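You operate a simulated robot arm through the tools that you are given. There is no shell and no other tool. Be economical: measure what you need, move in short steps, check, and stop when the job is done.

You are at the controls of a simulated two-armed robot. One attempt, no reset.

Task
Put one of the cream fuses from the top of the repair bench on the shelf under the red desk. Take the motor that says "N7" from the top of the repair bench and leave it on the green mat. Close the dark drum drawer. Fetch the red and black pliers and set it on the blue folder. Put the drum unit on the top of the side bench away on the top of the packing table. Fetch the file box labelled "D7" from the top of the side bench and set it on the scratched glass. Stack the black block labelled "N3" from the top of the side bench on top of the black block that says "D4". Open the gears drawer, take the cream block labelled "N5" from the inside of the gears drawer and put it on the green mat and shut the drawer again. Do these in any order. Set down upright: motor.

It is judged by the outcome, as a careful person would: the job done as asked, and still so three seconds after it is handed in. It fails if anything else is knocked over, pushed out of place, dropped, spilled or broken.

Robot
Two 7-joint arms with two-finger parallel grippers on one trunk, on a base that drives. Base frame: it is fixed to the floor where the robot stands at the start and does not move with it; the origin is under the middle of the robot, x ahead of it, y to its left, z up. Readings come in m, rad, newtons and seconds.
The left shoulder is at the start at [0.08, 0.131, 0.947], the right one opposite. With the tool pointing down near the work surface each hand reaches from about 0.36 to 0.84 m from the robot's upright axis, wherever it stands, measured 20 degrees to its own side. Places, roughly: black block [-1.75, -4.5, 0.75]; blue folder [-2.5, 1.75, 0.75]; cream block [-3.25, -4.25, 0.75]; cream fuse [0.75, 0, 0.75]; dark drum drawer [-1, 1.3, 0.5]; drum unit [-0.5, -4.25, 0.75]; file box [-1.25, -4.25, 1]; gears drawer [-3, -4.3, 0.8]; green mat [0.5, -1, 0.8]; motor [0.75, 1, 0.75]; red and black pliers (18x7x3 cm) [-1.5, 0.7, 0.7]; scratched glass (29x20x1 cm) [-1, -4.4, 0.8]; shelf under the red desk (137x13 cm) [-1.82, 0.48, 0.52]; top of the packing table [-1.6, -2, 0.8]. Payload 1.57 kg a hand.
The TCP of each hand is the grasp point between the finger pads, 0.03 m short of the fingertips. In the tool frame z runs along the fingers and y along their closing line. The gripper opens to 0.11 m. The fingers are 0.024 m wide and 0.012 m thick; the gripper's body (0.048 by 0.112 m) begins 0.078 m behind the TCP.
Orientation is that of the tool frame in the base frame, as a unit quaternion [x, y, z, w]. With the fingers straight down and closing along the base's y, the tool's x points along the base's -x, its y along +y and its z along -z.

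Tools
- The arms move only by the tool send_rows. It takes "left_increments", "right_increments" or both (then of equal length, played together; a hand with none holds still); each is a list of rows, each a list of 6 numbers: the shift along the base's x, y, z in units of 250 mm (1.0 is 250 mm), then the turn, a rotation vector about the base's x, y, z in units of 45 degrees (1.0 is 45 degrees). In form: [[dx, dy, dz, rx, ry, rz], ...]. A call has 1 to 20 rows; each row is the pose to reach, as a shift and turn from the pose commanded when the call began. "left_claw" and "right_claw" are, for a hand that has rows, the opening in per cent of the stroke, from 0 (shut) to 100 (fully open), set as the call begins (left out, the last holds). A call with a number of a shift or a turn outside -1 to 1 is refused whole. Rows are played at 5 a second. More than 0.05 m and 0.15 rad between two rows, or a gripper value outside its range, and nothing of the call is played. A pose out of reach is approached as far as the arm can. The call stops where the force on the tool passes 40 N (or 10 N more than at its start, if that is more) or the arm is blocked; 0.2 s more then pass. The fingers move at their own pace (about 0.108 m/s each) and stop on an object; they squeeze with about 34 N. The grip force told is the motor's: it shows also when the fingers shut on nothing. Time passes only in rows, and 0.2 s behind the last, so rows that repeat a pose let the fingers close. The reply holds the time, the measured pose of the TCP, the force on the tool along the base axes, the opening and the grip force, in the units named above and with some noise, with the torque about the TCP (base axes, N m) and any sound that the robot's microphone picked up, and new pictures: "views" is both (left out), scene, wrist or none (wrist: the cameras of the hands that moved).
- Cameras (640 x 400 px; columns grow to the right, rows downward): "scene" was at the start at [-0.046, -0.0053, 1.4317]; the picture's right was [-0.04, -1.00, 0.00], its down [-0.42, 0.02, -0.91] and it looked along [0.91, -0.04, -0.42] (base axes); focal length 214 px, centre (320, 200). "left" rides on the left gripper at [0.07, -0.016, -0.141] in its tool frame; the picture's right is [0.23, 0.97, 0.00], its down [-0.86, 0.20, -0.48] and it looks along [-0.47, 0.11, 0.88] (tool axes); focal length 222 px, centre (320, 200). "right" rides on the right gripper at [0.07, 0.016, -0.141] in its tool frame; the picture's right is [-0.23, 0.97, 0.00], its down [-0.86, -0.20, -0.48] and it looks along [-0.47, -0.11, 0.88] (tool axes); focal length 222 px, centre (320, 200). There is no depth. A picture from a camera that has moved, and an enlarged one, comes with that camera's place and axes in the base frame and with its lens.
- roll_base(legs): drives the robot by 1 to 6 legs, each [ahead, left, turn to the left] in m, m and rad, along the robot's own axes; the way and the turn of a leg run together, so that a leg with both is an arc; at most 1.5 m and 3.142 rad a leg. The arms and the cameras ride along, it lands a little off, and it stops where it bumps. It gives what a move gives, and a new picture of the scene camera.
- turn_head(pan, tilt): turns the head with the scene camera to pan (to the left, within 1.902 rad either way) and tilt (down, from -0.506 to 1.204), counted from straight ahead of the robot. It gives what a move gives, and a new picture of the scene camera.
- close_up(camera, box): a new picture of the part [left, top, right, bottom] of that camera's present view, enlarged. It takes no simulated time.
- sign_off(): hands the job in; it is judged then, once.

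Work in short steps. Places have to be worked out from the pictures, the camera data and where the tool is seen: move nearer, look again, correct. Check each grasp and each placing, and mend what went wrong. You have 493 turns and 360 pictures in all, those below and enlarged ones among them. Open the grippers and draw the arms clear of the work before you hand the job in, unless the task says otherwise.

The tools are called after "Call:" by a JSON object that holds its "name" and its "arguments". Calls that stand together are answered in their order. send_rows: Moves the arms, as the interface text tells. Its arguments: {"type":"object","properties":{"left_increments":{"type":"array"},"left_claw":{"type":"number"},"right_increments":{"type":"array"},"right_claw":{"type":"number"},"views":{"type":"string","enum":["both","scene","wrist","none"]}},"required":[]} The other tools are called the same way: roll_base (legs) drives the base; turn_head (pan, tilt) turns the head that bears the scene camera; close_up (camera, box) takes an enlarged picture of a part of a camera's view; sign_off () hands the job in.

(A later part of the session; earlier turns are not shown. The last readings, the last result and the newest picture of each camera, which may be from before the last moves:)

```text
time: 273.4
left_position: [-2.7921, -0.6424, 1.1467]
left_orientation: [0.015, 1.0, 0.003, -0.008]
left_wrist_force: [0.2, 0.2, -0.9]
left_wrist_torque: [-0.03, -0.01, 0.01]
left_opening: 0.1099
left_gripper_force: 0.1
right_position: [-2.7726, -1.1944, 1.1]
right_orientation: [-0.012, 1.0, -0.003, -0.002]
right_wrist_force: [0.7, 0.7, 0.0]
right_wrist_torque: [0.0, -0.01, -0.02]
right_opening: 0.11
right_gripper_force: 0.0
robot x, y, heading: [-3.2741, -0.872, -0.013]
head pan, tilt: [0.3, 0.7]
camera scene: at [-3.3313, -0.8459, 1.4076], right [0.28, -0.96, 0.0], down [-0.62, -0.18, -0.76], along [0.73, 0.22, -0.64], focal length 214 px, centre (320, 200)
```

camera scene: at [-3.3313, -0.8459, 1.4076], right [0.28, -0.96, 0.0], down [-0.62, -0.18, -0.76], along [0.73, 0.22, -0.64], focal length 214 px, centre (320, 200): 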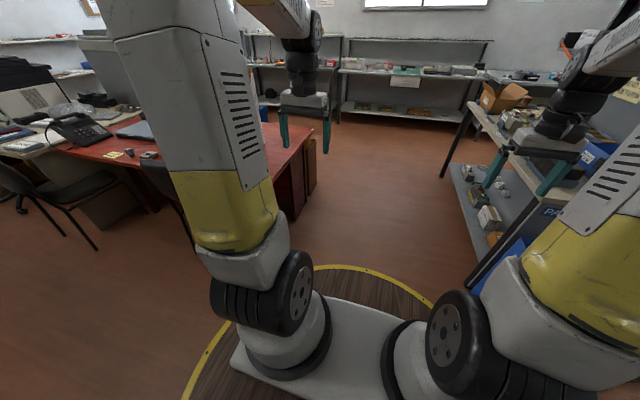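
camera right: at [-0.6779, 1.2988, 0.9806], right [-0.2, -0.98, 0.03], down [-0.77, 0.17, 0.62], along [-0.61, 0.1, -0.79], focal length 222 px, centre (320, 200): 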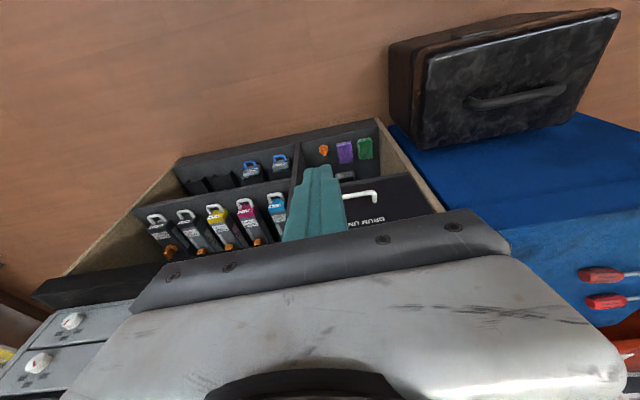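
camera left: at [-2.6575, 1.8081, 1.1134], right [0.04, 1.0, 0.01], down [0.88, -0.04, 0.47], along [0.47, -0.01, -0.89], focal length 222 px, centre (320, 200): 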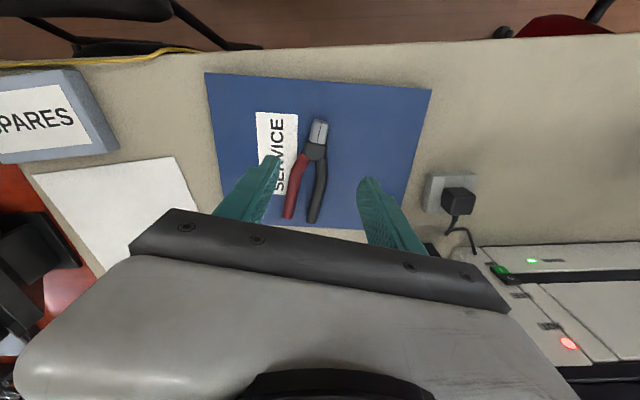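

Call:
{"name": "turn_head", "arguments": {"pan": -1.3, "tilt": 0.4}}

Call:
{"name": "turn_head", "arguments": {"pan": -1.9, "tilt": 0.4}}

```text
time: 275.0
left_position: [-2.7931, -0.6433, 1.1472]
left_orientation: [0.015, 1.0, 0.002, -0.009]
left_wrist_force: [-0.2, -0.3, -0.5]
left_wrist_torque: [0.01, 0.03, 0.04]
left_opening: 0.1099
left_gripper_force: 0.0
right_position: [-2.773, -1.1948, 1.1012]
right_orientation: [-0.012, 1.0, -0.003, -0.003]
right_wrist_force: [-0.6, -0.1, 0.1]
right_wrist_torque: [0.0, 0.02, 0.0]
right_opening: 0.1098
right_gripper_force: 0.2
robot x, y, heading: [-3.2715, -0.8743, -0.015]
head pan, tilt: [-1.3, 0.4]
camera scene: at [-3.3892, -0.9595, 1.4345], right [-0.97, -0.25, 0.0], down [-0.1, 0.38, -0.92], along [0.23, -0.89, -0.39], focal length 214 px, centre (320, 200)
```

scene: 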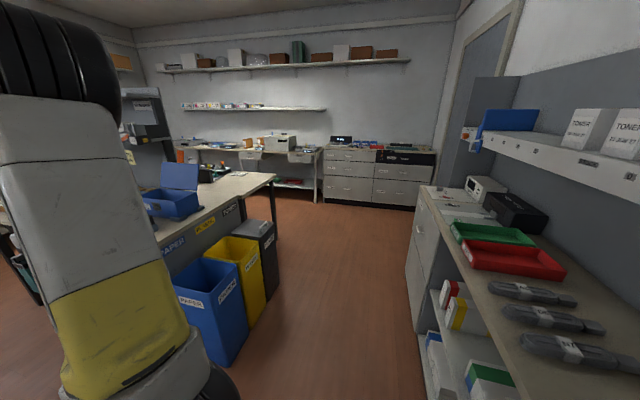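

```text
time: 276.0
left_position: [-2.7923, -0.642, 1.1468]
left_orientation: [0.015, 1.0, 0.001, -0.007]
left_wrist_force: [-0.5, 0.4, 0.1]
left_wrist_torque: [0.02, 0.01, -0.01]
left_opening: 0.1099
left_gripper_force: 0.1
right_position: [-2.7721, -1.1954, 1.101]
right_orientation: [-0.012, 1.0, -0.002, -0.003]
right_wrist_force: [1.2, -0.1, 0.2]
right_wrist_torque: [-0.01, 0.0, -0.01]
right_opening: 0.1098
right_gripper_force: 0.0
robot x, y, heading: [-3.2725, -0.8693, -0.019]
head pan, tilt: [-1.901, 0.4]
camera scene: at [-3.4439, -0.9571, 1.4345], right [-0.94, 0.34, 0.0], down [0.13, 0.37, -0.92], along [-0.31, -0.87, -0.39], focal length 214 px, centre (320, 200)
```

scene: 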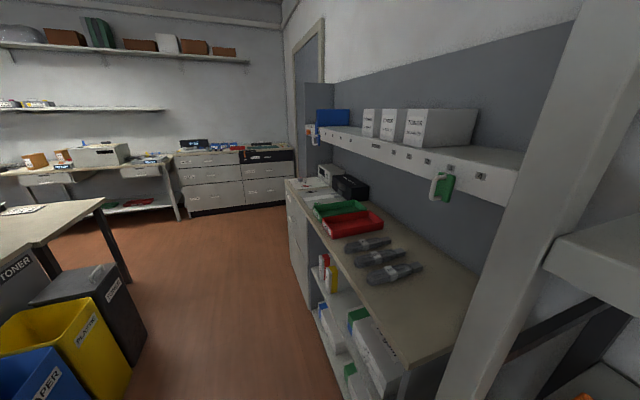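

The south bench has the drawers at right. I turn to face south and drive down the passage.

Call:
{"name": "roll_base", "arguments": {"legs": [[0, 0, -1.555], [1.2, 0, 0], [1.0, 0, 0]]}}

Call:
{"name": "turn_head", "arguments": {"pan": 0, "tilt": 0.5}}

```text
time: 290.8
left_position: [-3.0793, -3.5654, 1.1466]
left_orientation: [0.723, 0.691, 0.007, -0.004]
left_wrist_force: [0.4, 0.3, -0.1]
left_wrist_torque: [0.03, 0.02, 0.01]
left_opening: 0.11
left_gripper_force: 0.2
right_position: [-3.632, -3.5773, 1.0996]
right_orientation: [0.703, 0.711, 0.0, -0.004]
right_wrist_force: [0.3, -0.5, 0.2]
right_wrist_torque: [-0.02, -0.03, 0.0]
right_opening: 0.1098
right_gripper_force: 0.0
robot x, y, heading: [-3.2989, -3.0783, -1.599]
head pan, tilt: [-1.901, 0.4]
camera scene: at [-3.3818, -2.9086, 1.4345], right [0.35, 0.94, 0.0], down [0.36, -0.14, -0.92], along [-0.86, 0.32, -0.39], focal length 214 px, centre (320, 200)
```

scene: 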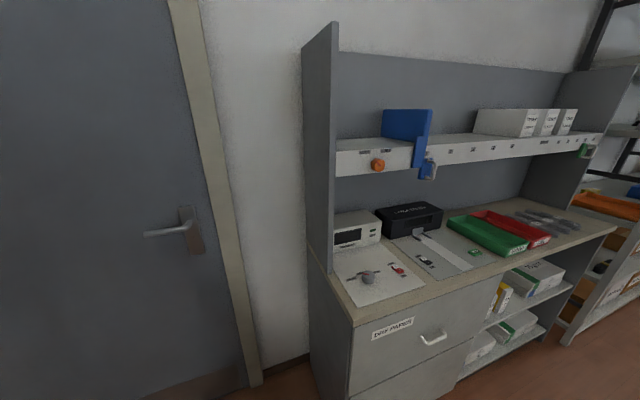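

```text
time: 292.6
left_position: [-3.0805, -3.5659, 1.1464]
left_orientation: [0.723, 0.691, 0.007, -0.004]
left_wrist_force: [-0.2, -0.1, -0.4]
left_wrist_torque: [-0.01, 0.02, 0.02]
left_opening: 0.1097
left_gripper_force: 0.0
right_position: [-3.6314, -3.5776, 1.1]
right_orientation: [0.703, 0.711, 0.0, -0.004]
right_wrist_force: [0.2, 1.1, 0.5]
right_wrist_torque: [0.01, -0.01, -0.01]
right_opening: 0.1101
right_gripper_force: 0.0
robot x, y, heading: [-3.3001, -3.0791, -1.601]
head pan, tilt: [0.0, 0.499]
camera scene: at [-3.2978, -3.032, 1.4253], right [-1.0, 0.03, 0.0], down [0.01, 0.48, -0.88], along [-0.03, -0.88, -0.48], focal length 214 px, centre (320, 200)
```

scene: 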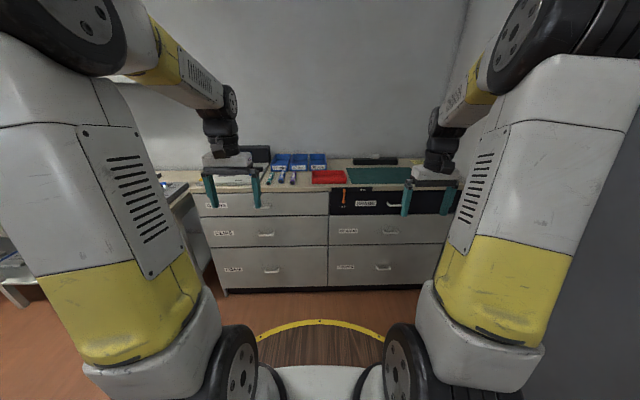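

Call:
{"name": "close_up", "arguments": {"camera": "scene", "box": [180, 140, 460, 300]}}

```text
2.29 times, centred on (320, 220) of scene
camera zoom: at [-3.2978, -3.032, 1.4253], right [-1.0, 0.03, 0.0], down [0.01, 0.48, -0.88], along [-0.03, -0.88, -0.48], focal length 490 px, centre (320, 154)
```

zoom: 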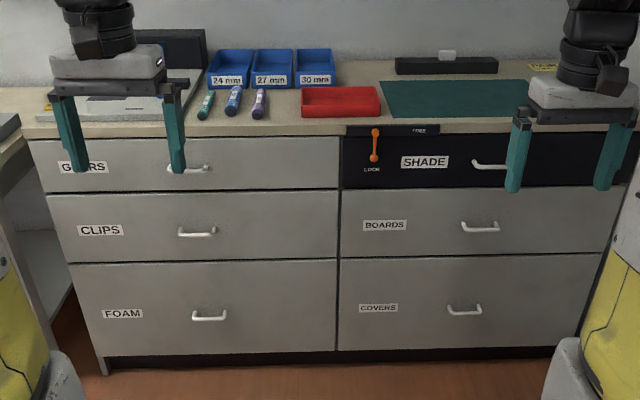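

The GEARS drawer handle is about (-3.01, -4.08, 0.82); I'll grip its bar with the right hand pointing forward, jaws vertical. Position the base first.

Call:
{"name": "roll_base", "arguments": {"legs": [[0, 0, 0.03], [0.0, 0.4, 0], [0.28, 0, 0]]}}

```text
time: 297.0
left_position: [-2.6635, -3.8301, 1.1464]
left_orientation: [0.71, 0.704, 0.006, -0.004]
left_wrist_force: [0.3, 0.1, 0.1]
left_wrist_torque: [0.0, 0.01, 0.04]
left_opening: 0.1099
left_gripper_force: 0.0
right_position: [-3.215, -3.8623, 1.1008]
right_orientation: [0.691, 0.723, -0.001, -0.004]
right_wrist_force: [-0.1, -0.4, -0.2]
right_wrist_torque: [-0.02, 0.01, -0.01]
right_opening: 0.11
right_gripper_force: 0.1
robot x, y, heading: [-2.9028, -3.3508, -1.564]
head pan, tilt: [0.0, 0.499]
camera scene: at [-2.8994, -3.3054, 1.4253], right [-1.0, 0.0, 0.0], down [0.0, 0.48, -0.88], along [0.0, -0.88, -0.48], focal length 214 px, centre (320, 200)
```

scene: 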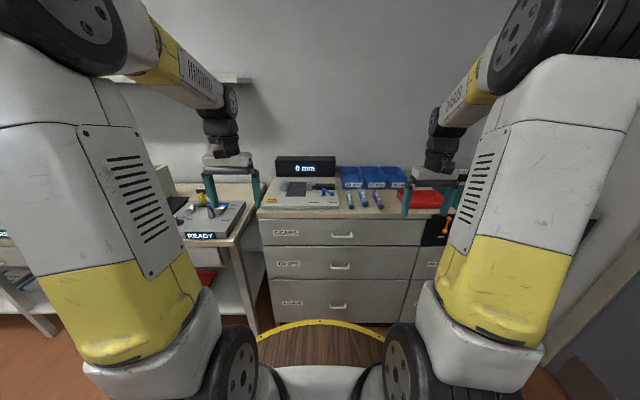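

Rotate the right hand to point forward with vertical jaws, in two halves.

Call:
{"name": "send_rows", "arguments": {"right_increments": [[0.05, -0.05, -0.03, -0.096, 0.096, 0.096], [0.1, -0.1, -0.06, -0.192, 0.192, 0.192], [0.15, -0.15, -0.09, -0.289, 0.289, 0.289], [0.2, -0.2, -0.12, -0.385, 0.385, 0.385], [0.25, -0.25, -0.15, -0.481, 0.481, 0.481], [0.3, -0.3, -0.18, -0.577, 0.577, 0.577], [0.35, -0.34, -0.2, -0.674, 0.674, 0.674], [0.4, -0.36, -0.2, -0.77, 0.77, 0.77]], "right_claw": 60, "views": "wrist"}}

```text
time: 298.8
left_position: [-2.6631, -3.8297, 1.1476]
left_orientation: [0.711, 0.703, 0.007, -0.004]
left_wrist_force: [-0.1, 0.3, 0.7]
left_wrist_torque: [0.0, 0.01, -0.01]
left_opening: 0.1099
left_gripper_force: 0.1
right_position: [-3.1149, -3.9507, 1.05]
right_orientation: [0.391, 0.824, -0.409, -0.012]
right_wrist_force: [-0.3, 0.1, -0.3]
right_wrist_torque: [0.0, 0.03, 0.02]
right_opening: 0.0657
right_gripper_force: 0.1
robot x, y, heading: [-2.8996, -3.355, -1.556]
head pan, tilt: [0.0, 0.499]
camera right: at [-3.1044, -3.806, 1.1118], right [0.78, 0.2, -0.6], down [0.63, -0.31, 0.71], along [-0.04, -0.93, -0.37], focal length 222 px, centre (320, 200)
```

right: 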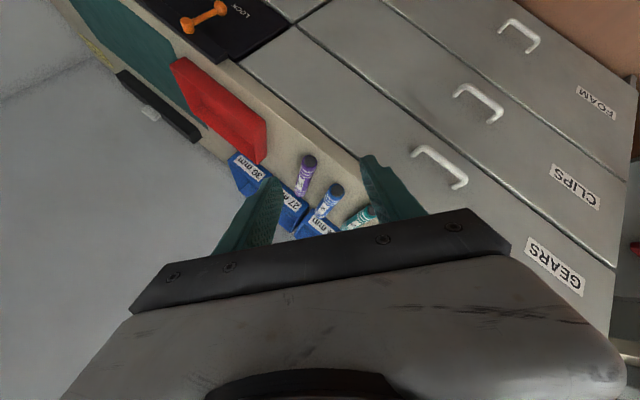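

Call:
{"name": "send_rows", "arguments": {"right_increments": [[0.03, 0.02, -0.06, -0.096, 0.096, 0.096], [0.06, 0.04, -0.12, -0.192, 0.192, 0.192], [0.09, 0.06, -0.18, -0.289, 0.289, 0.289], [0.12, 0.08, -0.26, -0.385, 0.385, 0.385], [0.18, 0.08, -0.34, -0.481, 0.481, 0.481], [0.24, 0.08, -0.42, -0.577, 0.577, 0.577], [0.32, 0.08, -0.5, -0.674, 0.674, 0.674], [0.4, 0.08, -0.58, -0.77, 0.77, 0.77], [0.44, 0.08, -0.66, -0.77, 0.77, 0.77]], "views": "wrist"}}

```text
time: 300.8
left_position: [-2.6625, -3.8294, 1.1469]
left_orientation: [0.711, 0.704, 0.007, -0.005]
left_wrist_force: [-0.6, -0.4, 0.7]
left_wrist_torque: [-0.04, 0.02, 0.01]
left_opening: 0.1099
left_gripper_force: 0.1
right_position: [-3.0058, -3.9302, 0.8844]
right_orientation: [0.015, -0.705, 0.709, 0.018]
right_wrist_force: [0.2, 0.2, -0.1]
right_wrist_torque: [-0.02, 0.01, -0.01]
right_opening: 0.0657
right_gripper_force: 0.0
right hand out of reach, approached as far as the arm can: row 4, 5, 6
robot x, y, heading: [-2.8996, -3.3554, -1.564]
head pan, tilt: [0.0, 0.499]
camera right: at [-3.0754, -3.7894, 0.8705], right [0.18, -0.01, -0.98], down [0.86, 0.48, 0.16], along [0.47, -0.88, 0.09], focal length 222 px, centre (320, 200)
```

right: 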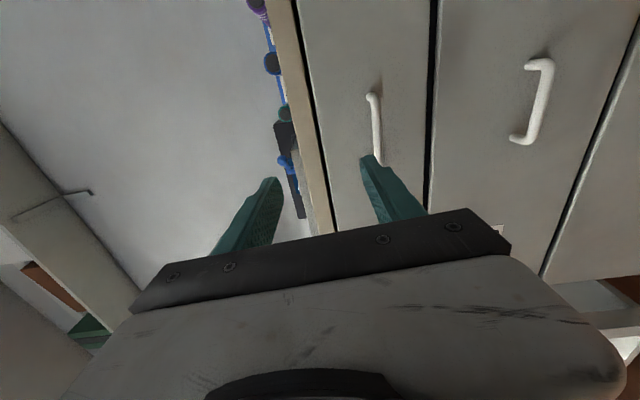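

Aligned with the bar (z≈0.81). Lower 7 cm, check.

Call:
{"name": "send_rows", "arguments": {"right_increments": [[0, 0, -0.15, 0, 0, 0], [0, 0, -0.295, 0, 0, 0], [0, -0.12, -0.295, 0, 0, 0], [0, -0.24, -0.295, 0, 0, 0], [0, -0.24, -0.295, 0, 0, 0]], "views": "wrist"}}

```text
time: 302.0
left_position: [-2.6628, -3.8303, 1.1468]
left_orientation: [0.711, 0.703, 0.007, -0.004]
left_wrist_force: [0.6, -0.4, 0.3]
left_wrist_torque: [0.0, -0.02, 0.01]
left_opening: 0.1101
left_gripper_force: 0.1
right_position: [-3.0058, -3.992, 0.8112]
right_orientation: [0.015, -0.706, 0.708, 0.018]
right_wrist_force: [-0.3, -0.2, -0.4]
right_wrist_torque: [-0.02, -0.01, 0.02]
right_opening: 0.066
right_gripper_force: 0.2
robot x, y, heading: [-2.9029, -3.3542, -1.563]
head pan, tilt: [0.0, 0.499]
camera right: at [-3.0746, -3.8499, 0.7977], right [0.18, -0.01, -0.98], down [0.87, 0.48, 0.16], along [0.47, -0.88, 0.09], focal length 222 px, centre (320, 200)
```

right: 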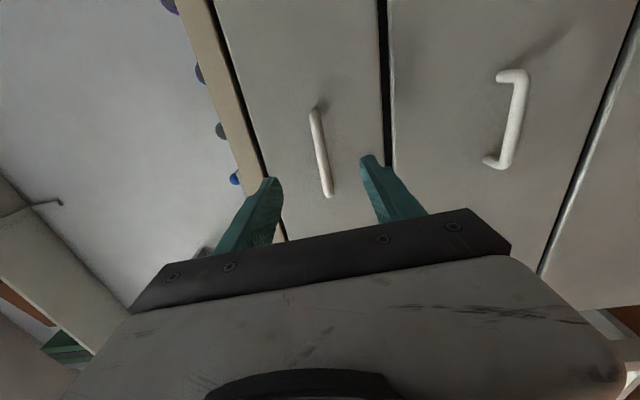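

Centred. Advance 7 cm and close on the bar.

Call:
{"name": "send_rows", "arguments": {"right_increments": [[0, -0.12, 0, 0, 0, 0], [0, -0.22, 0, 0, 0, 0], [0, -0.28, 0, 0, 0, 0], [0, -0.28, 0, 0, 0, 0]], "views": "wrist"}}

Call:
{"name": "send_rows", "arguments": {"right_increments": [[0, 0, 0, 0, 0, 0], [0, 0, 0, 0, 0, 0], [0, 0, 0, 0, 0, 0]], "right_claw": 0, "views": "wrist"}}

```text
time: 303.0
left_position: [-2.6642, -3.8301, 1.1466]
left_orientation: [0.71, 0.704, 0.007, -0.004]
left_wrist_force: [-0.1, 0.0, 0.1]
left_wrist_torque: [-0.01, 0.01, 0.0]
left_opening: 0.1101
left_gripper_force: 0.1
right_position: [-3.0048, -4.0617, 0.8104]
right_orientation: [0.014, -0.705, 0.709, 0.016]
right_wrist_force: [-0.1, -0.5, -0.8]
right_wrist_torque: [0.0, 0.0, 0.01]
right_opening: 0.0659
right_gripper_force: 0.1
robot x, y, heading: [-2.8993, -3.353, -1.563]
head pan, tilt: [0.0, 0.499]
camera right: at [-3.0748, -3.92, 0.7973], right [0.18, -0.01, -0.98], down [0.86, 0.48, 0.16], along [0.47, -0.88, 0.09], focal length 222 px, centre (320, 200)
```

right: 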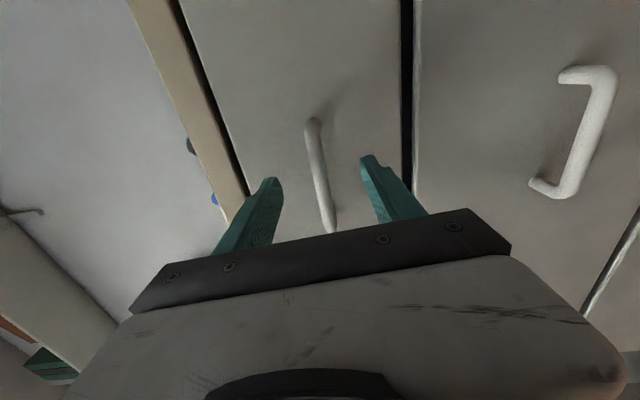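

```text
time: 303.8
left_position: [-2.665, -3.8303, 1.1471]
left_orientation: [0.711, 0.703, 0.007, -0.005]
left_wrist_force: [-0.9, 1.3, -0.6]
left_wrist_torque: [0.04, -0.01, 0.0]
left_opening: 0.1102
left_gripper_force: 0.1
right_position: [-3.0055, -4.0617, 0.8098]
right_orientation: [0.014, -0.705, 0.708, 0.017]
right_wrist_force: [-0.3, -0.1, -6.0]
right_wrist_torque: [0.18, -0.75, -0.01]
right_opening: 0.0127
right_gripper_force: 29.8
robot x, y, heading: [-2.902, -3.3543, -1.564]
head pan, tilt: [0.0, 0.499]
camera right: at [-3.0748, -3.9197, 0.7967], right [0.18, 0.0, -0.98], down [0.86, 0.48, 0.16], along [0.47, -0.88, 0.09], focal length 222 px, centre (320, 200)
```

right: 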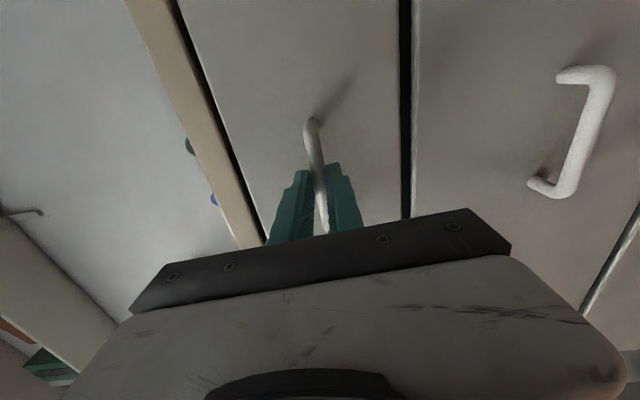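

Bar gripped. Pull the drawer open by backing the base.

Call:
{"name": "roll_base", "arguments": {"legs": [[-0.28, 0, 0]]}}

```text
time: 305.8
left_position: [-2.6636, -3.5492, 1.1471]
left_orientation: [0.709, 0.705, 0.008, -0.003]
left_wrist_force: [0.1, 0.0, 0.5]
left_wrist_torque: [0.04, -0.02, 0.0]
left_opening: 0.1102
left_gripper_force: 0.0
right_position: [-3.0048, -3.7817, 0.8093]
right_orientation: [0.016, -0.705, 0.708, 0.017]
right_wrist_force: [-19.4, 0.9, -13.9]
right_wrist_torque: [0.35, -0.7, -0.56]
right_opening: 0.0128
right_gripper_force: 29.5
robot x, y, heading: [-2.9037, -3.0716, -1.556]
head pan, tilt: [0.0, 0.499]
camera scene: at [-2.9027, -3.0252, 1.4253], right [-1.0, -0.01, 0.0], down [0.0, 0.48, -0.88], along [0.01, -0.88, -0.48], focal length 214 px, centre (320, 200)
```

scene: 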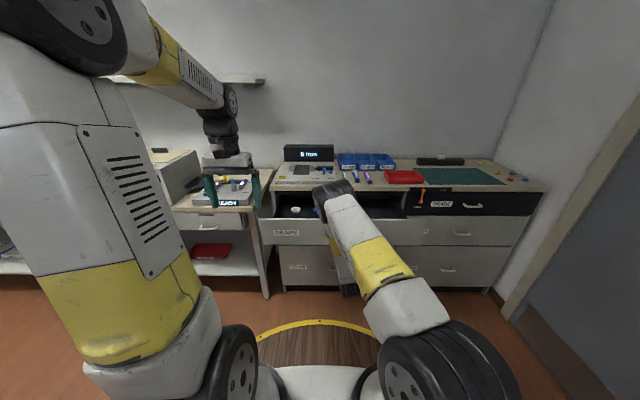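

The drawer opened by 28 cm. Release the bar and withdraw the right hand.

Call:
{"name": "send_rows", "arguments": {"right_increments": [[0, 0, 0, 0, 0, 0], [0, 0, 0, 0, 0, 0], [0, 0.12, 0, 0, 0, 0], [0, 0.24, 0.02, 0, 0, 0], [0, 0.3, 0.1, 0, 0, 0]], "right_claw": 60, "views": "wrist"}}

```text
time: 307.0
left_position: [-2.6629, -3.5478, 1.1471]
left_orientation: [0.709, 0.705, 0.007, -0.004]
left_wrist_force: [-0.2, -0.5, -0.3]
left_wrist_torque: [0.01, -0.02, 0.0]
left_opening: 0.1103
left_gripper_force: 0.0
right_position: [-3.0056, -3.7056, 0.8359]
right_orientation: [0.016, -0.706, 0.708, 0.017]
right_wrist_force: [0.8, 0.5, -0.5]
right_wrist_torque: [0.03, -0.05, -0.02]
right_opening: 0.0659
right_gripper_force: 0.0
robot x, y, heading: [-2.9007, -3.0724, -1.561]
head pan, tilt: [0.0, 0.499]
camera right: at [-3.0761, -3.564, 0.8222], right [0.18, 0.0, -0.98], down [0.86, 0.48, 0.16], along [0.47, -0.88, 0.09], focal length 222 px, centre (320, 200)
```

right: 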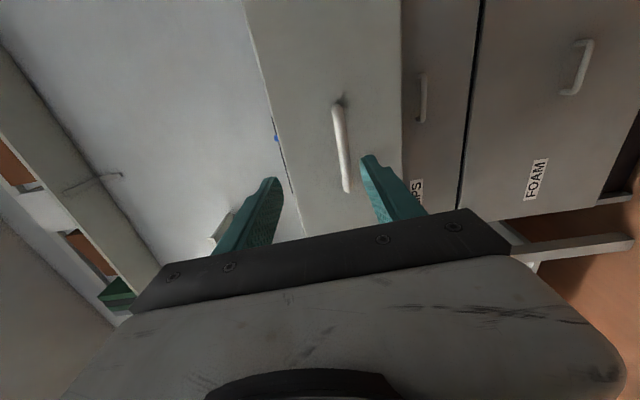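

Call:
{"name": "send_rows", "arguments": {"right_increments": [[-0.05, 0.05, 0.15, 0, 0, 0], [-0.1, 0.08, 0.32, 0, 0, 0], [-0.15, 0.1, 0.5, 0, 0, 0], [-0.2, 0.1, 0.68, 0, 0, 0], [-0.3, 0.1, 0.85, 0, 0, 0], [-0.4, 0.1, 0.95, 0, 0, 0]], "views": "scene"}}

Call:
{"name": "close_up", "arguments": {"camera": "scene", "box": [240, 160, 440, 285]}}

```text
time: 308.4
left_position: [-2.6626, -3.5488, 1.1471]
left_orientation: [0.709, 0.705, 0.007, -0.005]
left_wrist_force: [0.2, 0.8, -1.1]
left_wrist_torque: [-0.02, -0.01, 0.01]
left_opening: 0.1103
left_gripper_force: 0.0
right_position: [-3.0974, -3.6734, 1.0277]
right_orientation: [0.016, -0.695, 0.718, 0.019]
right_wrist_force: [-0.4, 0.4, 0.2]
right_wrist_torque: [0.0, 0.04, -0.02]
right_opening: 0.0663
right_gripper_force: 0.1
right hand out of reach, approached as far as the arm can: row 5, 6
robot x, y, heading: [-2.9015, -3.0754, -1.559]
head pan, tilt: [0.0, 0.499]
camera scene: at [-2.9017, -3.0246, 1.4253], right [-1.0, -0.01, 0.0], down [-0.01, 0.48, -0.88], along [0.01, -0.88, -0.48], focal length 214 px, centre (320, 200)
```

scene: 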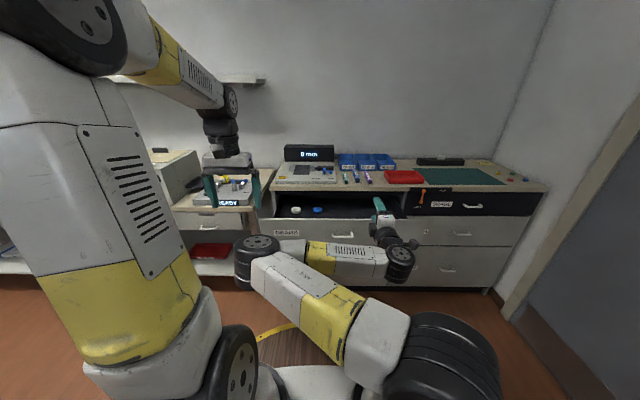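

```text
3.20 times, centred on (340, 222) of scene
camera zoom: at [-2.9017, -3.0246, 1.4253], right [-1.0, -0.01, 0.0], down [-0.01, 0.48, -0.88], along [0.01, -0.88, -0.48], focal length 686 px, centre (256, 128)
```

zoom: 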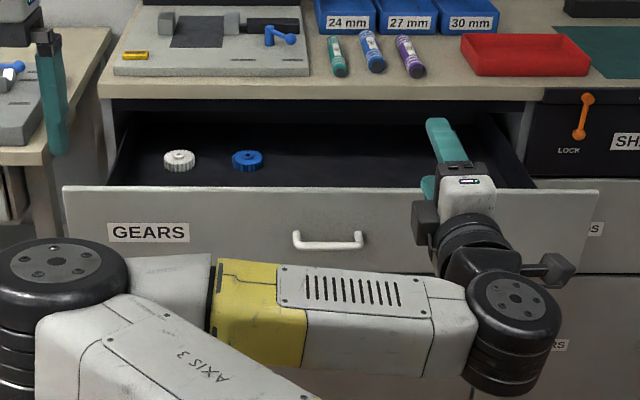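

Block N5 is likely hidden behind the right hand. I restore the right hand to pointing down.

Call:
{"name": "send_rows", "arguments": {"right_increments": [[-0.03, -0.05, 0.03, 0.096, -0.096, -0.096], [-0.06, -0.1, 0.06, 0.192, -0.192, -0.192], [-0.09, -0.15, 0.09, 0.289, -0.289, -0.289], [-0.12, -0.2, 0.12, 0.385, -0.385, -0.385], [-0.15, -0.22, 0.15, 0.481, -0.481, -0.481], [-0.18, -0.24, 0.18, 0.577, -0.577, -0.577], [-0.22, -0.24, 0.2, 0.674, -0.674, -0.674], [-0.25, -0.24, 0.22, 0.77, -0.77, -0.77]], "views": "none"}}

Call:
{"name": "send_rows", "arguments": {"right_increments": [[-0.03, 0, 0.03, 0.096, -0.096, -0.096], [-0.06, 0, 0.06, 0.192, -0.192, -0.192], [-0.09, 0, 0.09, 0.289, -0.289, -0.289], [-0.12, 0, 0.12, 0.385, -0.385, -0.385], [-0.15, 0, 0.15, 0.481, -0.481, -0.481], [-0.18, 0, 0.18, 0.577, -0.577, -0.577], [-0.22, 0, 0.2, 0.674, -0.674, -0.674], [-0.25, 0, 0.2, 0.77, -0.77, -0.77], [-0.25, 0, 0.2, 0.77, -0.77, -0.77]], "right_claw": 80, "views": "both"}}

```text
time: 310.2
left_position: [-2.6631, -3.5479, 1.1468]
left_orientation: [0.709, 0.705, 0.006, -0.004]
left_wrist_force: [0.0, -0.3, -0.1]
left_wrist_torque: [-0.02, 0.02, -0.01]
left_opening: 0.1098
left_gripper_force: 0.0
right_position: [-3.1622, -3.733, 1.0839]
right_orientation: [0.389, 0.825, -0.409, -0.009]
right_wrist_force: [-0.5, 0.0, -0.4]
right_wrist_torque: [-0.02, -0.03, 0.01]
right_opening: 0.066
right_gripper_force: 0.1
right hand out of reach, approached as far as the arm can: row 1, 2, 3
robot x, y, heading: [-2.902, -3.0718, -1.562]
head pan, tilt: [0.0, 0.499]
```

```text
time: 312.2
left_position: [-2.6624, -3.548, 1.1472]
left_orientation: [0.709, 0.705, 0.006, -0.004]
left_wrist_force: [-0.2, 0.3, 0.3]
left_wrist_torque: [0.01, 0.0, 0.05]
left_opening: 0.11
left_gripper_force: 0.1
right_position: [-3.2247, -3.7336, 1.1339]
right_orientation: [0.691, 0.723, 0.001, -0.002]
right_wrist_force: [0.1, 0.2, -0.2]
right_wrist_torque: [0.02, 0.01, -0.03]
right_opening: 0.0881
right_gripper_force: 0.1
robot x, y, heading: [-2.9039, -3.0705, -1.556]
head pan, tilt: [0.0, 0.499]
camera scene: at [-2.902, -3.0248, 1.4253], right [-1.0, -0.01, 0.0], down [-0.01, 0.48, -0.88], along [0.01, -0.88, -0.48], focal length 214 px, centre (320, 200)
camera right: at [-3.2113, -3.6644, 1.2755], right [0.98, -0.18, 0.0], down [-0.16, -0.86, 0.48], along [-0.09, -0.47, -0.88], focal length 222 px, centre (320, 200)
```

scene: 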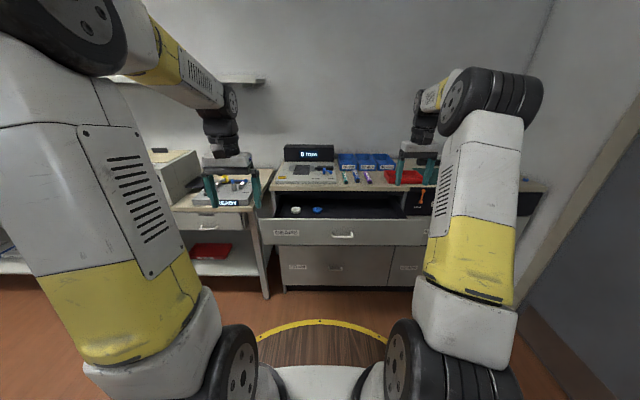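
right: 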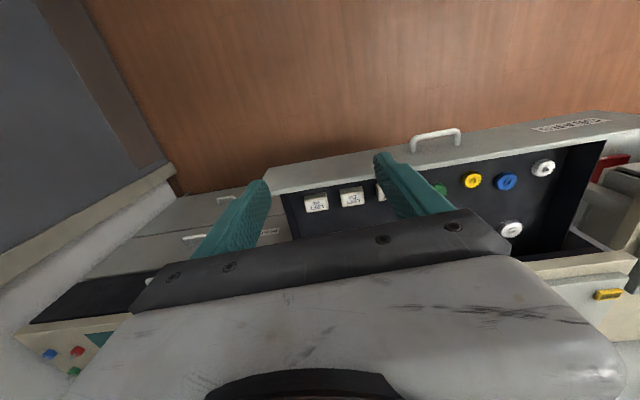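

Call:
{"name": "close_up", "arguments": {"camera": "right", "box": [270, 160, 430, 240]}}

```text
4.00 times, centred on (350, 200) of right
camera zoom: at [-3.2113, -3.6644, 1.2755], right [0.98, -0.18, 0.0], down [-0.16, -0.86, 0.48], along [-0.09, -0.47, -0.88], focal length 888 px, centre (200, 200)
```

zoom: 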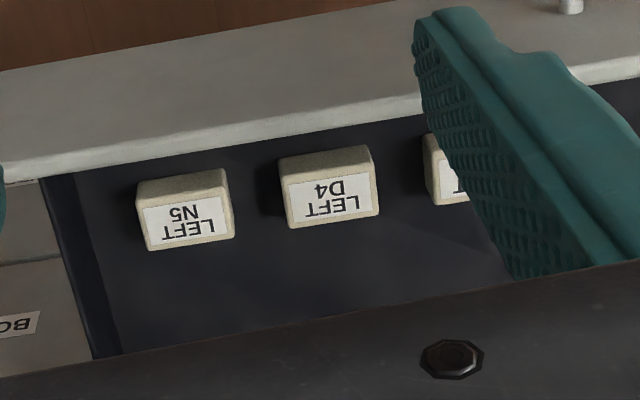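

N5 is the westmost block, about (-3.275, -3.956), aligned with x. I move the base closer and bring the right hand above it.

Call:
{"name": "roll_base", "arguments": {"legs": [[0.185, -0.11, 0]]}}

Call:
{"name": "close_up", "arguments": {"camera": "right", "box": [160, 100, 480, 300]}}

```text
time: 313.8
left_position: [-2.7679, -3.733, 1.1463]
left_orientation: [0.708, 0.706, 0.008, -0.005]
left_wrist_force: [0.3, -0.9, 0.9]
left_wrist_torque: [0.01, -0.01, -0.02]
left_opening: 0.1101
left_gripper_force: 0.0
right_position: [-3.3294, -3.9212, 1.1342]
right_orientation: [0.69, 0.724, 0.0, -0.002]
right_wrist_force: [-0.1, 0.5, -0.1]
right_wrist_torque: [-0.04, -0.02, 0.0]
right_opening: 0.0881
right_gripper_force: 0.0
robot x, y, heading: [-3.0084, -3.2599, -1.557]
head pan, tilt: [0.0, 0.499]
camera scene: at [-3.0085, -3.2103, 1.4253], right [-1.0, -0.01, 0.0], down [-0.01, 0.48, -0.88], along [0.01, -0.88, -0.48], focal length 214 px, centre (320, 200)
```

scene: 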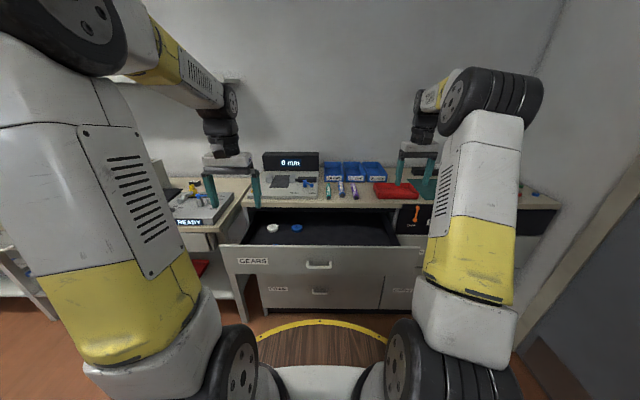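

```text
2.00 times, centred on (320, 200) of right
camera zoom: at [-3.3156, -3.8508, 1.2755], right [0.98, -0.18, 0.0], down [-0.16, -0.86, 0.48], along [-0.09, -0.47, -0.88], focal length 444 px, centre (320, 200)
```

zoom: 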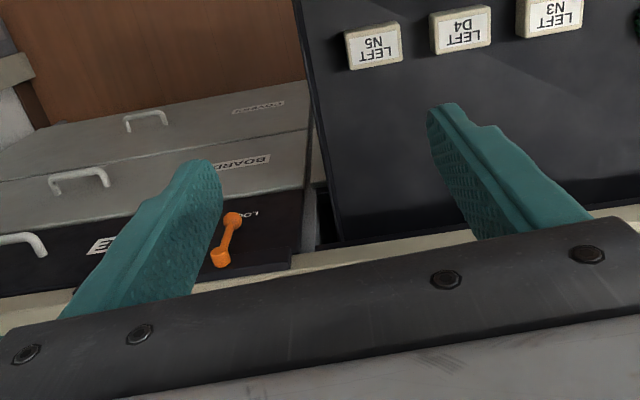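

Triangulated N5 at (-3.273, -3.949), top ≈0.78. Move above with opening ≈0.077.

Call:
{"name": "send_rows", "arguments": {"right_increments": [[0.08, -0.04, -0.15, 0, 0, -0.03], [0.16, -0.08, -0.3, 0, 0, -0.06], [0.224, -0.112, -0.45, 0, 0, -0.06], [0.224, -0.112, -0.6, 0, 0, -0.06], [0.224, -0.112, -0.76, 0, 0, -0.06], [0.224, -0.112, -0.76, 0, 0, -0.06]], "right_claw": 70, "views": "wrist"}}

```text
time: 315.2
left_position: [-2.7682, -3.7328, 1.1468]
left_orientation: [0.708, 0.706, 0.007, -0.004]
left_wrist_force: [-0.2, -0.4, -0.2]
left_wrist_torque: [-0.02, -0.02, -0.01]
left_opening: 0.11
left_gripper_force: 0.0
right_position: [-3.2757, -3.9505, 0.9448]
right_orientation: [0.707, 0.707, -0.001, -0.003]
right_wrist_force: [-0.3, -0.2, -0.6]
right_wrist_torque: [0.03, 0.01, -0.02]
right_opening: 0.0769
right_gripper_force: 0.1
robot x, y, heading: [-3.0098, -3.2586, -1.555]
head pan, tilt: [0.0, 0.499]
camera right: at [-3.2578, -3.8808, 1.0866], right [0.97, -0.23, 0.0], down [-0.2, -0.86, 0.48], along [-0.11, -0.47, -0.88], focal length 222 px, centre (320, 200)
```

right: 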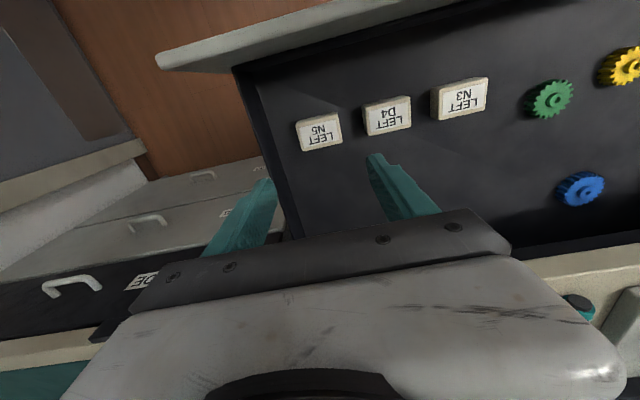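

The drawer's side wall is close in x, so I rotate the hand 90° to close along y instead.

Call:
{"name": "send_rows", "arguments": {"right_increments": [[0, 0.01, 0, 0, 0, 0.167], [0, 0.02, 0, 0, 0, 0.333], [0, 0.02, 0, 0, 0, 0.5], [0, 0.02, 0, 0, 0, 0.667], [0, 0.02, 0, 0, 0, 0.833], [0, 0.02, 0, 0, 0, 1.0]], "views": "none"}}

Call:
{"name": "send_rows", "arguments": {"right_increments": [[0, 0, 0, 0, 0, 0.167], [0, 0, 0, 0, 0, 0.333], [0, 0, -0.05, 0, 0, 0.5], [0, 0, -0.1, 0, 0, 0.667], [0, 0, -0.15, 0, 0, 0.833], [0, 0, -0.2, 0, 0, 1.0], [0, 0, -0.2, 0, 0, 1.0]], "views": "wrist"}}

```text
time: 316.6
left_position: [-2.7687, -3.7328, 1.1481]
left_orientation: [0.707, 0.707, 0.008, -0.005]
left_wrist_force: [0.4, 0.4, 0.9]
left_wrist_torque: [0.0, 0.0, -0.03]
left_opening: 0.1102
left_gripper_force: 0.1
right_position: [-3.2735, -3.9439, 0.9444]
right_orientation: [0.381, 0.925, -0.001, -0.001]
right_wrist_force: [-0.9, 0.6, 0.4]
right_wrist_torque: [-0.02, -0.01, 0.0]
right_opening: 0.0771
right_gripper_force: 0.0
robot x, y, heading: [-3.0114, -3.2579, -1.558]
head pan, tilt: [0.0, 0.499]
```

```text
time: 318.2
left_position: [-2.7689, -3.7331, 1.1464]
left_orientation: [0.707, 0.707, 0.006, -0.004]
left_wrist_force: [-0.7, -0.2, -0.6]
left_wrist_torque: [0.01, 0.01, 0.01]
left_opening: 0.1098
left_gripper_force: 0.1
right_position: [-3.2743, -3.9435, 0.8927]
right_orientation: [-0.002, 1.0, -0.001, -0.001]
right_wrist_force: [0.4, 0.5, -0.4]
right_wrist_torque: [-0.02, 0.02, 0.0]
right_opening: 0.0768
right_gripper_force: 0.1
robot x, y, heading: [-3.0066, -3.2557, -1.56]
head pan, tilt: [0.0, 0.499]
camera right: at [-3.3423, -3.9279, 1.0352], right [0.22, 0.97, 0.0], down [0.86, -0.2, 0.48], along [0.47, -0.11, -0.88], focal length 222 px, centre (320, 200)
```

right: 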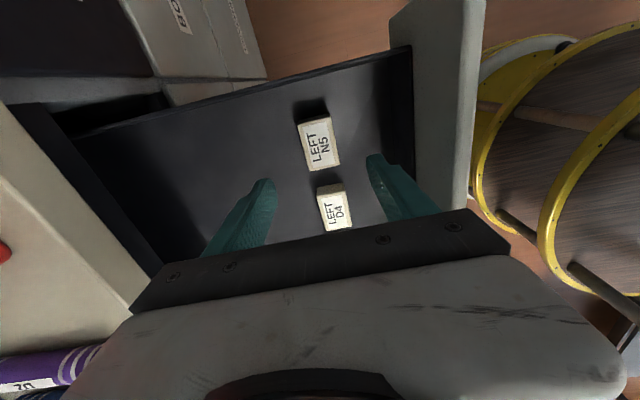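

Aligned. Lower into the drawer.

Call:
{"name": "send_rows", "arguments": {"right_increments": [[0, 0, -0.12, 0, 0, 0], [0, 0, -0.24, 0, 0, 0], [0, 0, -0.34, 0, 0, 0], [0, 0, -0.4, 0, 0, 0], [0, 0, -0.4, 0, 0, 0]], "views": "wrist"}}

```text
time: 319.4
left_position: [-2.7682, -3.7333, 1.1463]
left_orientation: [0.708, 0.707, 0.007, -0.004]
left_wrist_force: [-0.4, 0.0, 0.0]
left_wrist_torque: [-0.02, 0.0, -0.01]
left_opening: 0.1099
left_gripper_force: 0.1
right_position: [-3.2717, -3.9451, 0.7917]
right_orientation: [-0.001, 1.0, -0.001, -0.001]
right_wrist_force: [-0.2, -0.6, -0.8]
right_wrist_torque: [-0.03, -0.03, 0.03]
right_opening: 0.0769
right_gripper_force: 0.0
robot x, y, heading: [-3.0113, -3.2606, -1.556]
head pan, tilt: [0.0, 0.499]
camera right: at [-3.3421, -3.9283, 0.9341], right [0.23, 0.97, 0.0], down [0.86, -0.2, 0.48], along [0.46, -0.11, -0.88], focal length 222 px, centre (320, 200)
```

right: 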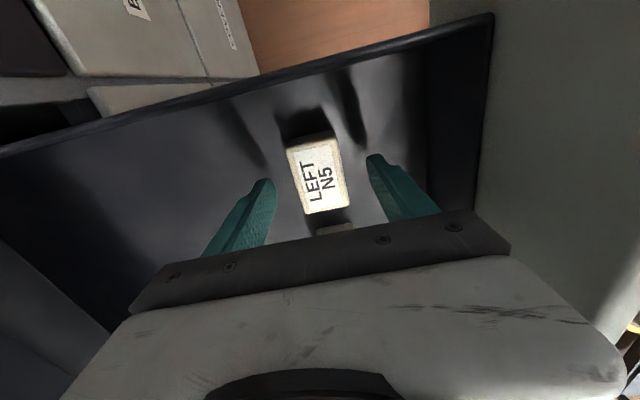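

Block top is around z 0.75; go 3.5 cm lower with contact guard, then close.

Call:
{"name": "send_rows", "arguments": {"right_increments": [[0, 0, -0.05, 0, 0, 0], [0, 0, -0.09, 0, 0, 0], [0, 0, -0.12, 0, 0, 0], [0, 0, -0.14, 0, 0, 0], [0, 0, -0.14, 0, 0, 0]], "views": "wrist"}}

```text
time: 320.2
left_position: [-2.7675, -3.7328, 1.1466]
left_orientation: [0.708, 0.707, 0.006, -0.004]
left_wrist_force: [0.0, -0.1, 0.0]
left_wrist_torque: [-0.04, 0.01, 0.02]
left_opening: 0.1103
left_gripper_force: 0.1
right_position: [-3.2722, -3.9494, 0.7734]
right_orientation: [-0.001, 1.0, -0.008, 0.0]
right_wrist_force: [0.8, -1.0, 7.9]
right_wrist_torque: [0.32, -0.06, -0.07]
right_opening: 0.076
right_gripper_force: 0.1
robot x, y, heading: [-3.0101, -3.2606, -1.558]
head pan, tilt: [0.0, 0.499]
stopped in row 3 (right hand): the force on the tool passed its limit at 51 N (the readings are from after the stop); the commanded pose is now the measured one
camera right: at [-3.3413, -3.9314, 0.9154], right [0.23, 0.97, -0.02], down [0.86, -0.19, 0.48], along [0.46, -0.12, -0.88], focal length 222 px, centre (320, 200)
```

right: 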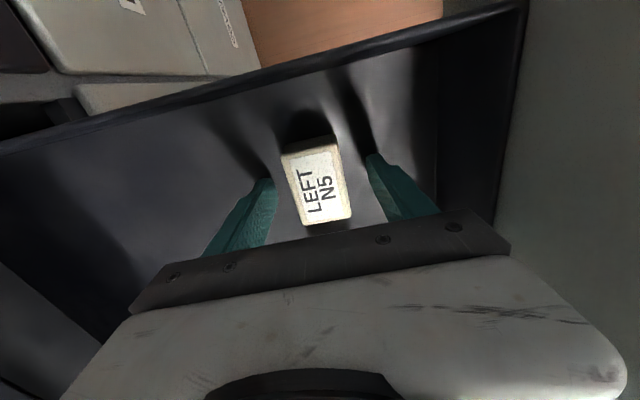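

Fingertips reached the drawer floor. Close and lift slightly.

Call:
{"name": "send_rows", "arguments": {"right_increments": [[0, 0, 0.01, 0, 0, 0], [0, 0, 0.01, 0, 0, 0], [0, 0, 0.01, 0, 0, 0], [0, 0, 0.01, 0, 0, 0]], "right_claw": 0, "views": "none"}}

Call:
{"name": "send_rows", "arguments": {"right_increments": [[0, 0, 0.1, 0, 0, 0], [0, 0, 0.25, 0, 0, 0], [0, 0, 0.42, 0, 0, 0], [0, 0, 0.6, 0, 0, 0], [0, 0, 0.78, 0, 0, 0], [0, 0, 0.95, 0, 0, 0]], "views": "wrist"}}

```text
time: 321.2
left_position: [-2.7676, -3.7334, 1.1475]
left_orientation: [0.708, 0.706, 0.007, -0.004]
left_wrist_force: [-0.2, 0.2, -0.6]
left_wrist_torque: [-0.01, 0.02, 0.01]
left_opening: 0.1099
left_gripper_force: 0.0
right_position: [-3.2736, -3.949, 0.7751]
right_orientation: [-0.001, 1.0, -0.006, -0.001]
right_wrist_force: [-0.3, -0.7, 0.3]
right_wrist_torque: [0.0, 0.02, 0.0]
right_opening: 0.0391
right_gripper_force: 34.1
robot x, y, heading: [-3.0067, -3.2573, -1.552]
head pan, tilt: [0.0, 0.499]
```

```text
time: 322.6
left_position: [-2.7681, -3.734, 1.1472]
left_orientation: [0.708, 0.706, 0.006, -0.004]
left_wrist_force: [-0.7, -1.0, 0.8]
left_wrist_torque: [0.01, 0.0, -0.03]
left_opening: 0.11
left_gripper_force: 0.0
right_position: [-3.2724, -3.9498, 1.0126]
right_orientation: [-0.001, 1.0, -0.005, -0.001]
right_wrist_force: [-1.0, -0.8, -0.4]
right_wrist_torque: [0.04, -0.04, 0.0]
right_opening: 0.0391
right_gripper_force: 34.2
robot x, y, heading: [-3.0064, -3.259, -1.557]
head pan, tilt: [0.0, 0.499]
camera right: at [-3.3406, -3.9323, 1.1544], right [0.23, 0.97, -0.01], down [0.86, -0.19, 0.48], along [0.46, -0.12, -0.88], focal length 222 px, centre (320, 200)
```

right: 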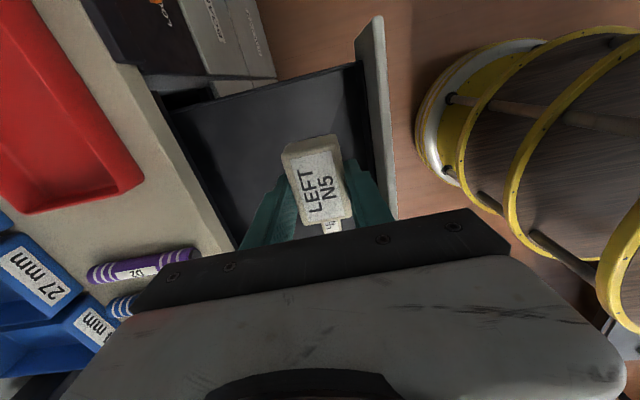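

N5 is held. To shut the drawer, back the base 0.2 m, and pitch the closed left hand to push the front.

Call:
{"name": "roll_base", "arguments": {"legs": [[-0.2, 0, 0]]}}

Call:
{"name": "send_rows", "arguments": {"left_increments": [[-0.1, -0.04, -0.08, -0.12, 0, 0], [-0.2, -0.08, -0.16, -0.24, 0, 0], [-0.3, -0.12, -0.24, -0.36, 0, 0], [-0.4, -0.16, -0.34, -0.48, 0, 0], [-0.5, -0.2, -0.44, -0.6, 0, 0], [-0.6, -0.24, -0.54, -0.72, 0, 0], [-0.7, -0.3, -0.66, -0.85, 0, 0], [-0.8, -0.36, -0.78, -1.0, 0, 0], [-0.86, -0.42, -0.92, -1.0, 0, 0], [-0.86, -0.45, -1.0, -1.0, 0, 0]], "left_claw": 0, "views": "both"}}

```text
time: 324.2
left_position: [-2.7706, -3.5291, 1.1472]
left_orientation: [0.707, 0.707, 0.006, -0.004]
left_wrist_force: [0.2, 0.0, 0.0]
left_wrist_torque: [0.01, 0.0, 0.0]
left_opening: 0.1101
left_gripper_force: 0.1
right_position: [-3.2733, -3.7464, 1.0116]
right_orientation: [0.0, 1.0, -0.006, -0.001]
right_wrist_force: [0.2, 0.7, -0.8]
right_wrist_torque: [0.0, -0.04, 0.02]
right_opening: 0.0391
right_gripper_force: 34.1
robot x, y, heading: [-3.0119, -3.0569, -1.558]
head pan, tilt: [0.0, 0.499]
camera scene: at [-3.0115, -3.007, 1.4253], right [-1.0, -0.01, 0.0], down [-0.01, 0.48, -0.88], along [0.01, -0.88, -0.48], focal length 214 px, centre (320, 200)
```

scene: 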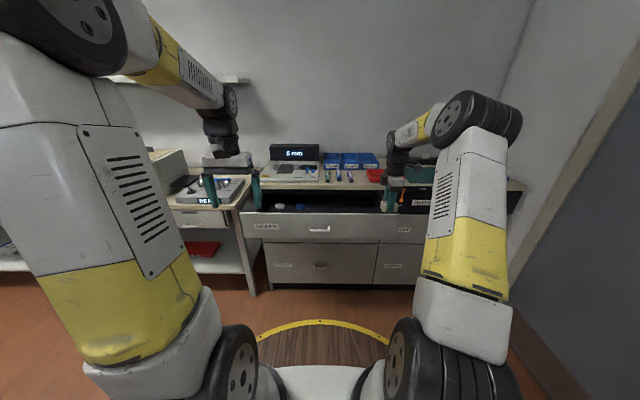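

```text
time: 326.4
left_position: [-2.9845, -3.6408, 0.8984]
left_orientation: [0.655, 0.656, -0.265, 0.267]
left_wrist_force: [-0.5, 0.5, 0.1]
left_wrist_torque: [-0.02, -0.04, 0.02]
left_opening: 0.0
left_gripper_force: 21.0
right_position: [-3.2731, -3.7466, 1.0125]
right_orientation: [-0.001, 1.0, -0.007, 0.0]
right_wrist_force: [-0.1, 0.2, 0.4]
right_wrist_torque: [-0.02, -0.04, -0.01]
right_opening: 0.0392
right_gripper_force: 34.1
robot x, y, heading: [-3.0131, -3.0555, -1.556]
head pan, tilt: [0.0, 0.499]
camera scene: at [-3.0116, -3.0066, 1.4253], right [-1.0, -0.01, 0.0], down [-0.01, 0.48, -0.88], along [0.01, -0.88, -0.48], focal length 214 px, centre (320, 200)
camera left: at [-3.0015, -3.4924, 0.9523], right [0.97, 0.17, -0.16], down [0.2, -0.28, 0.94], along [0.11, -0.95, -0.3], focal length 222 px, centre (320, 200)
```

scene: 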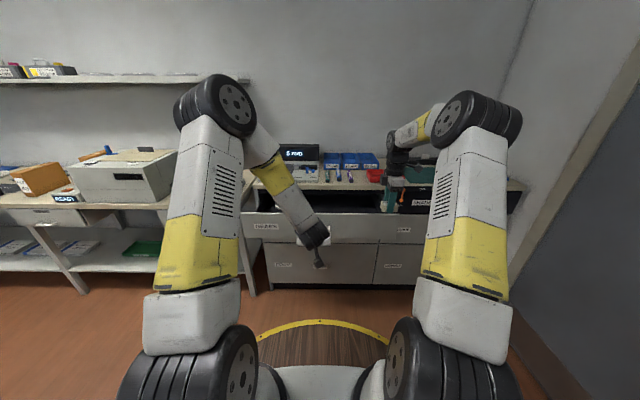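
left: 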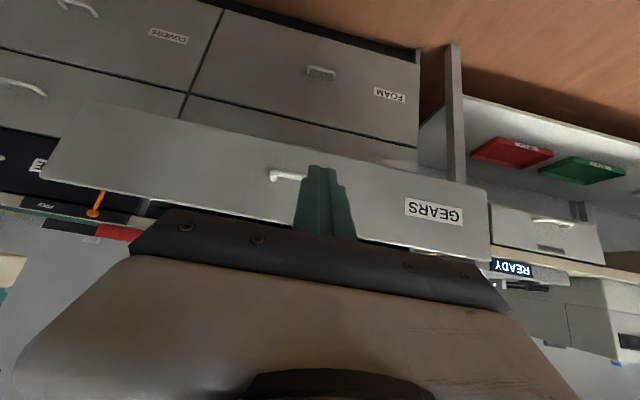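

Lower slightly and advance to touch the front above the handle.

Call:
{"name": "send_rows", "arguments": {"left_increments": [[0, -0.05, -0.1, 0, 0, 0], [0, -0.2, -0.12, 0, 0, 0], [0, -0.36, -0.12, 0, 0, 0], [0, -0.5, -0.12, 0, 0, 0], [0, -0.62, -0.12, 0, 0, 0]], "views": "wrist"}}

```text
time: 327.6
left_position: [-2.985, -3.797, 0.8679]
left_orientation: [0.656, 0.655, -0.264, 0.266]
left_wrist_force: [1.1, 0.1, 0.3]
left_wrist_torque: [-0.02, 0.02, 0.02]
left_opening: 0.0
left_gripper_force: 21.6
right_position: [-3.2745, -3.747, 1.0123]
right_orientation: [-0.001, 1.0, -0.007, -0.001]
right_wrist_force: [0.0, -0.1, 0.1]
right_wrist_torque: [-0.02, 0.02, 0.02]
right_opening: 0.0387
right_gripper_force: 33.9
robot x, y, heading: [-3.0157, -3.0494, -1.551]
head pan, tilt: [0.0, 0.499]
camera left: at [-3.003, -3.6488, 0.9203], right [0.97, 0.16, -0.15], down [0.2, -0.28, 0.94], along [0.11, -0.95, -0.31], focal length 222 px, centre (320, 200)
```

left: 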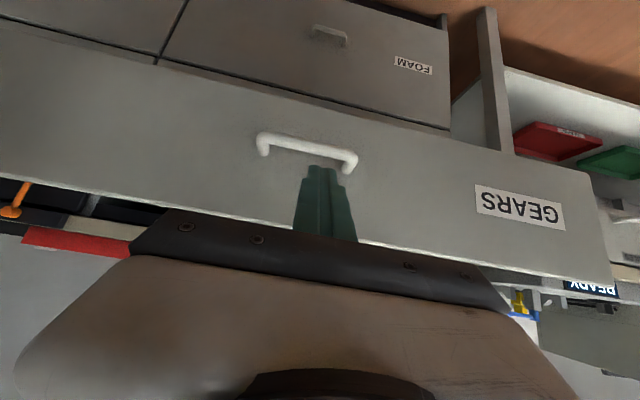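

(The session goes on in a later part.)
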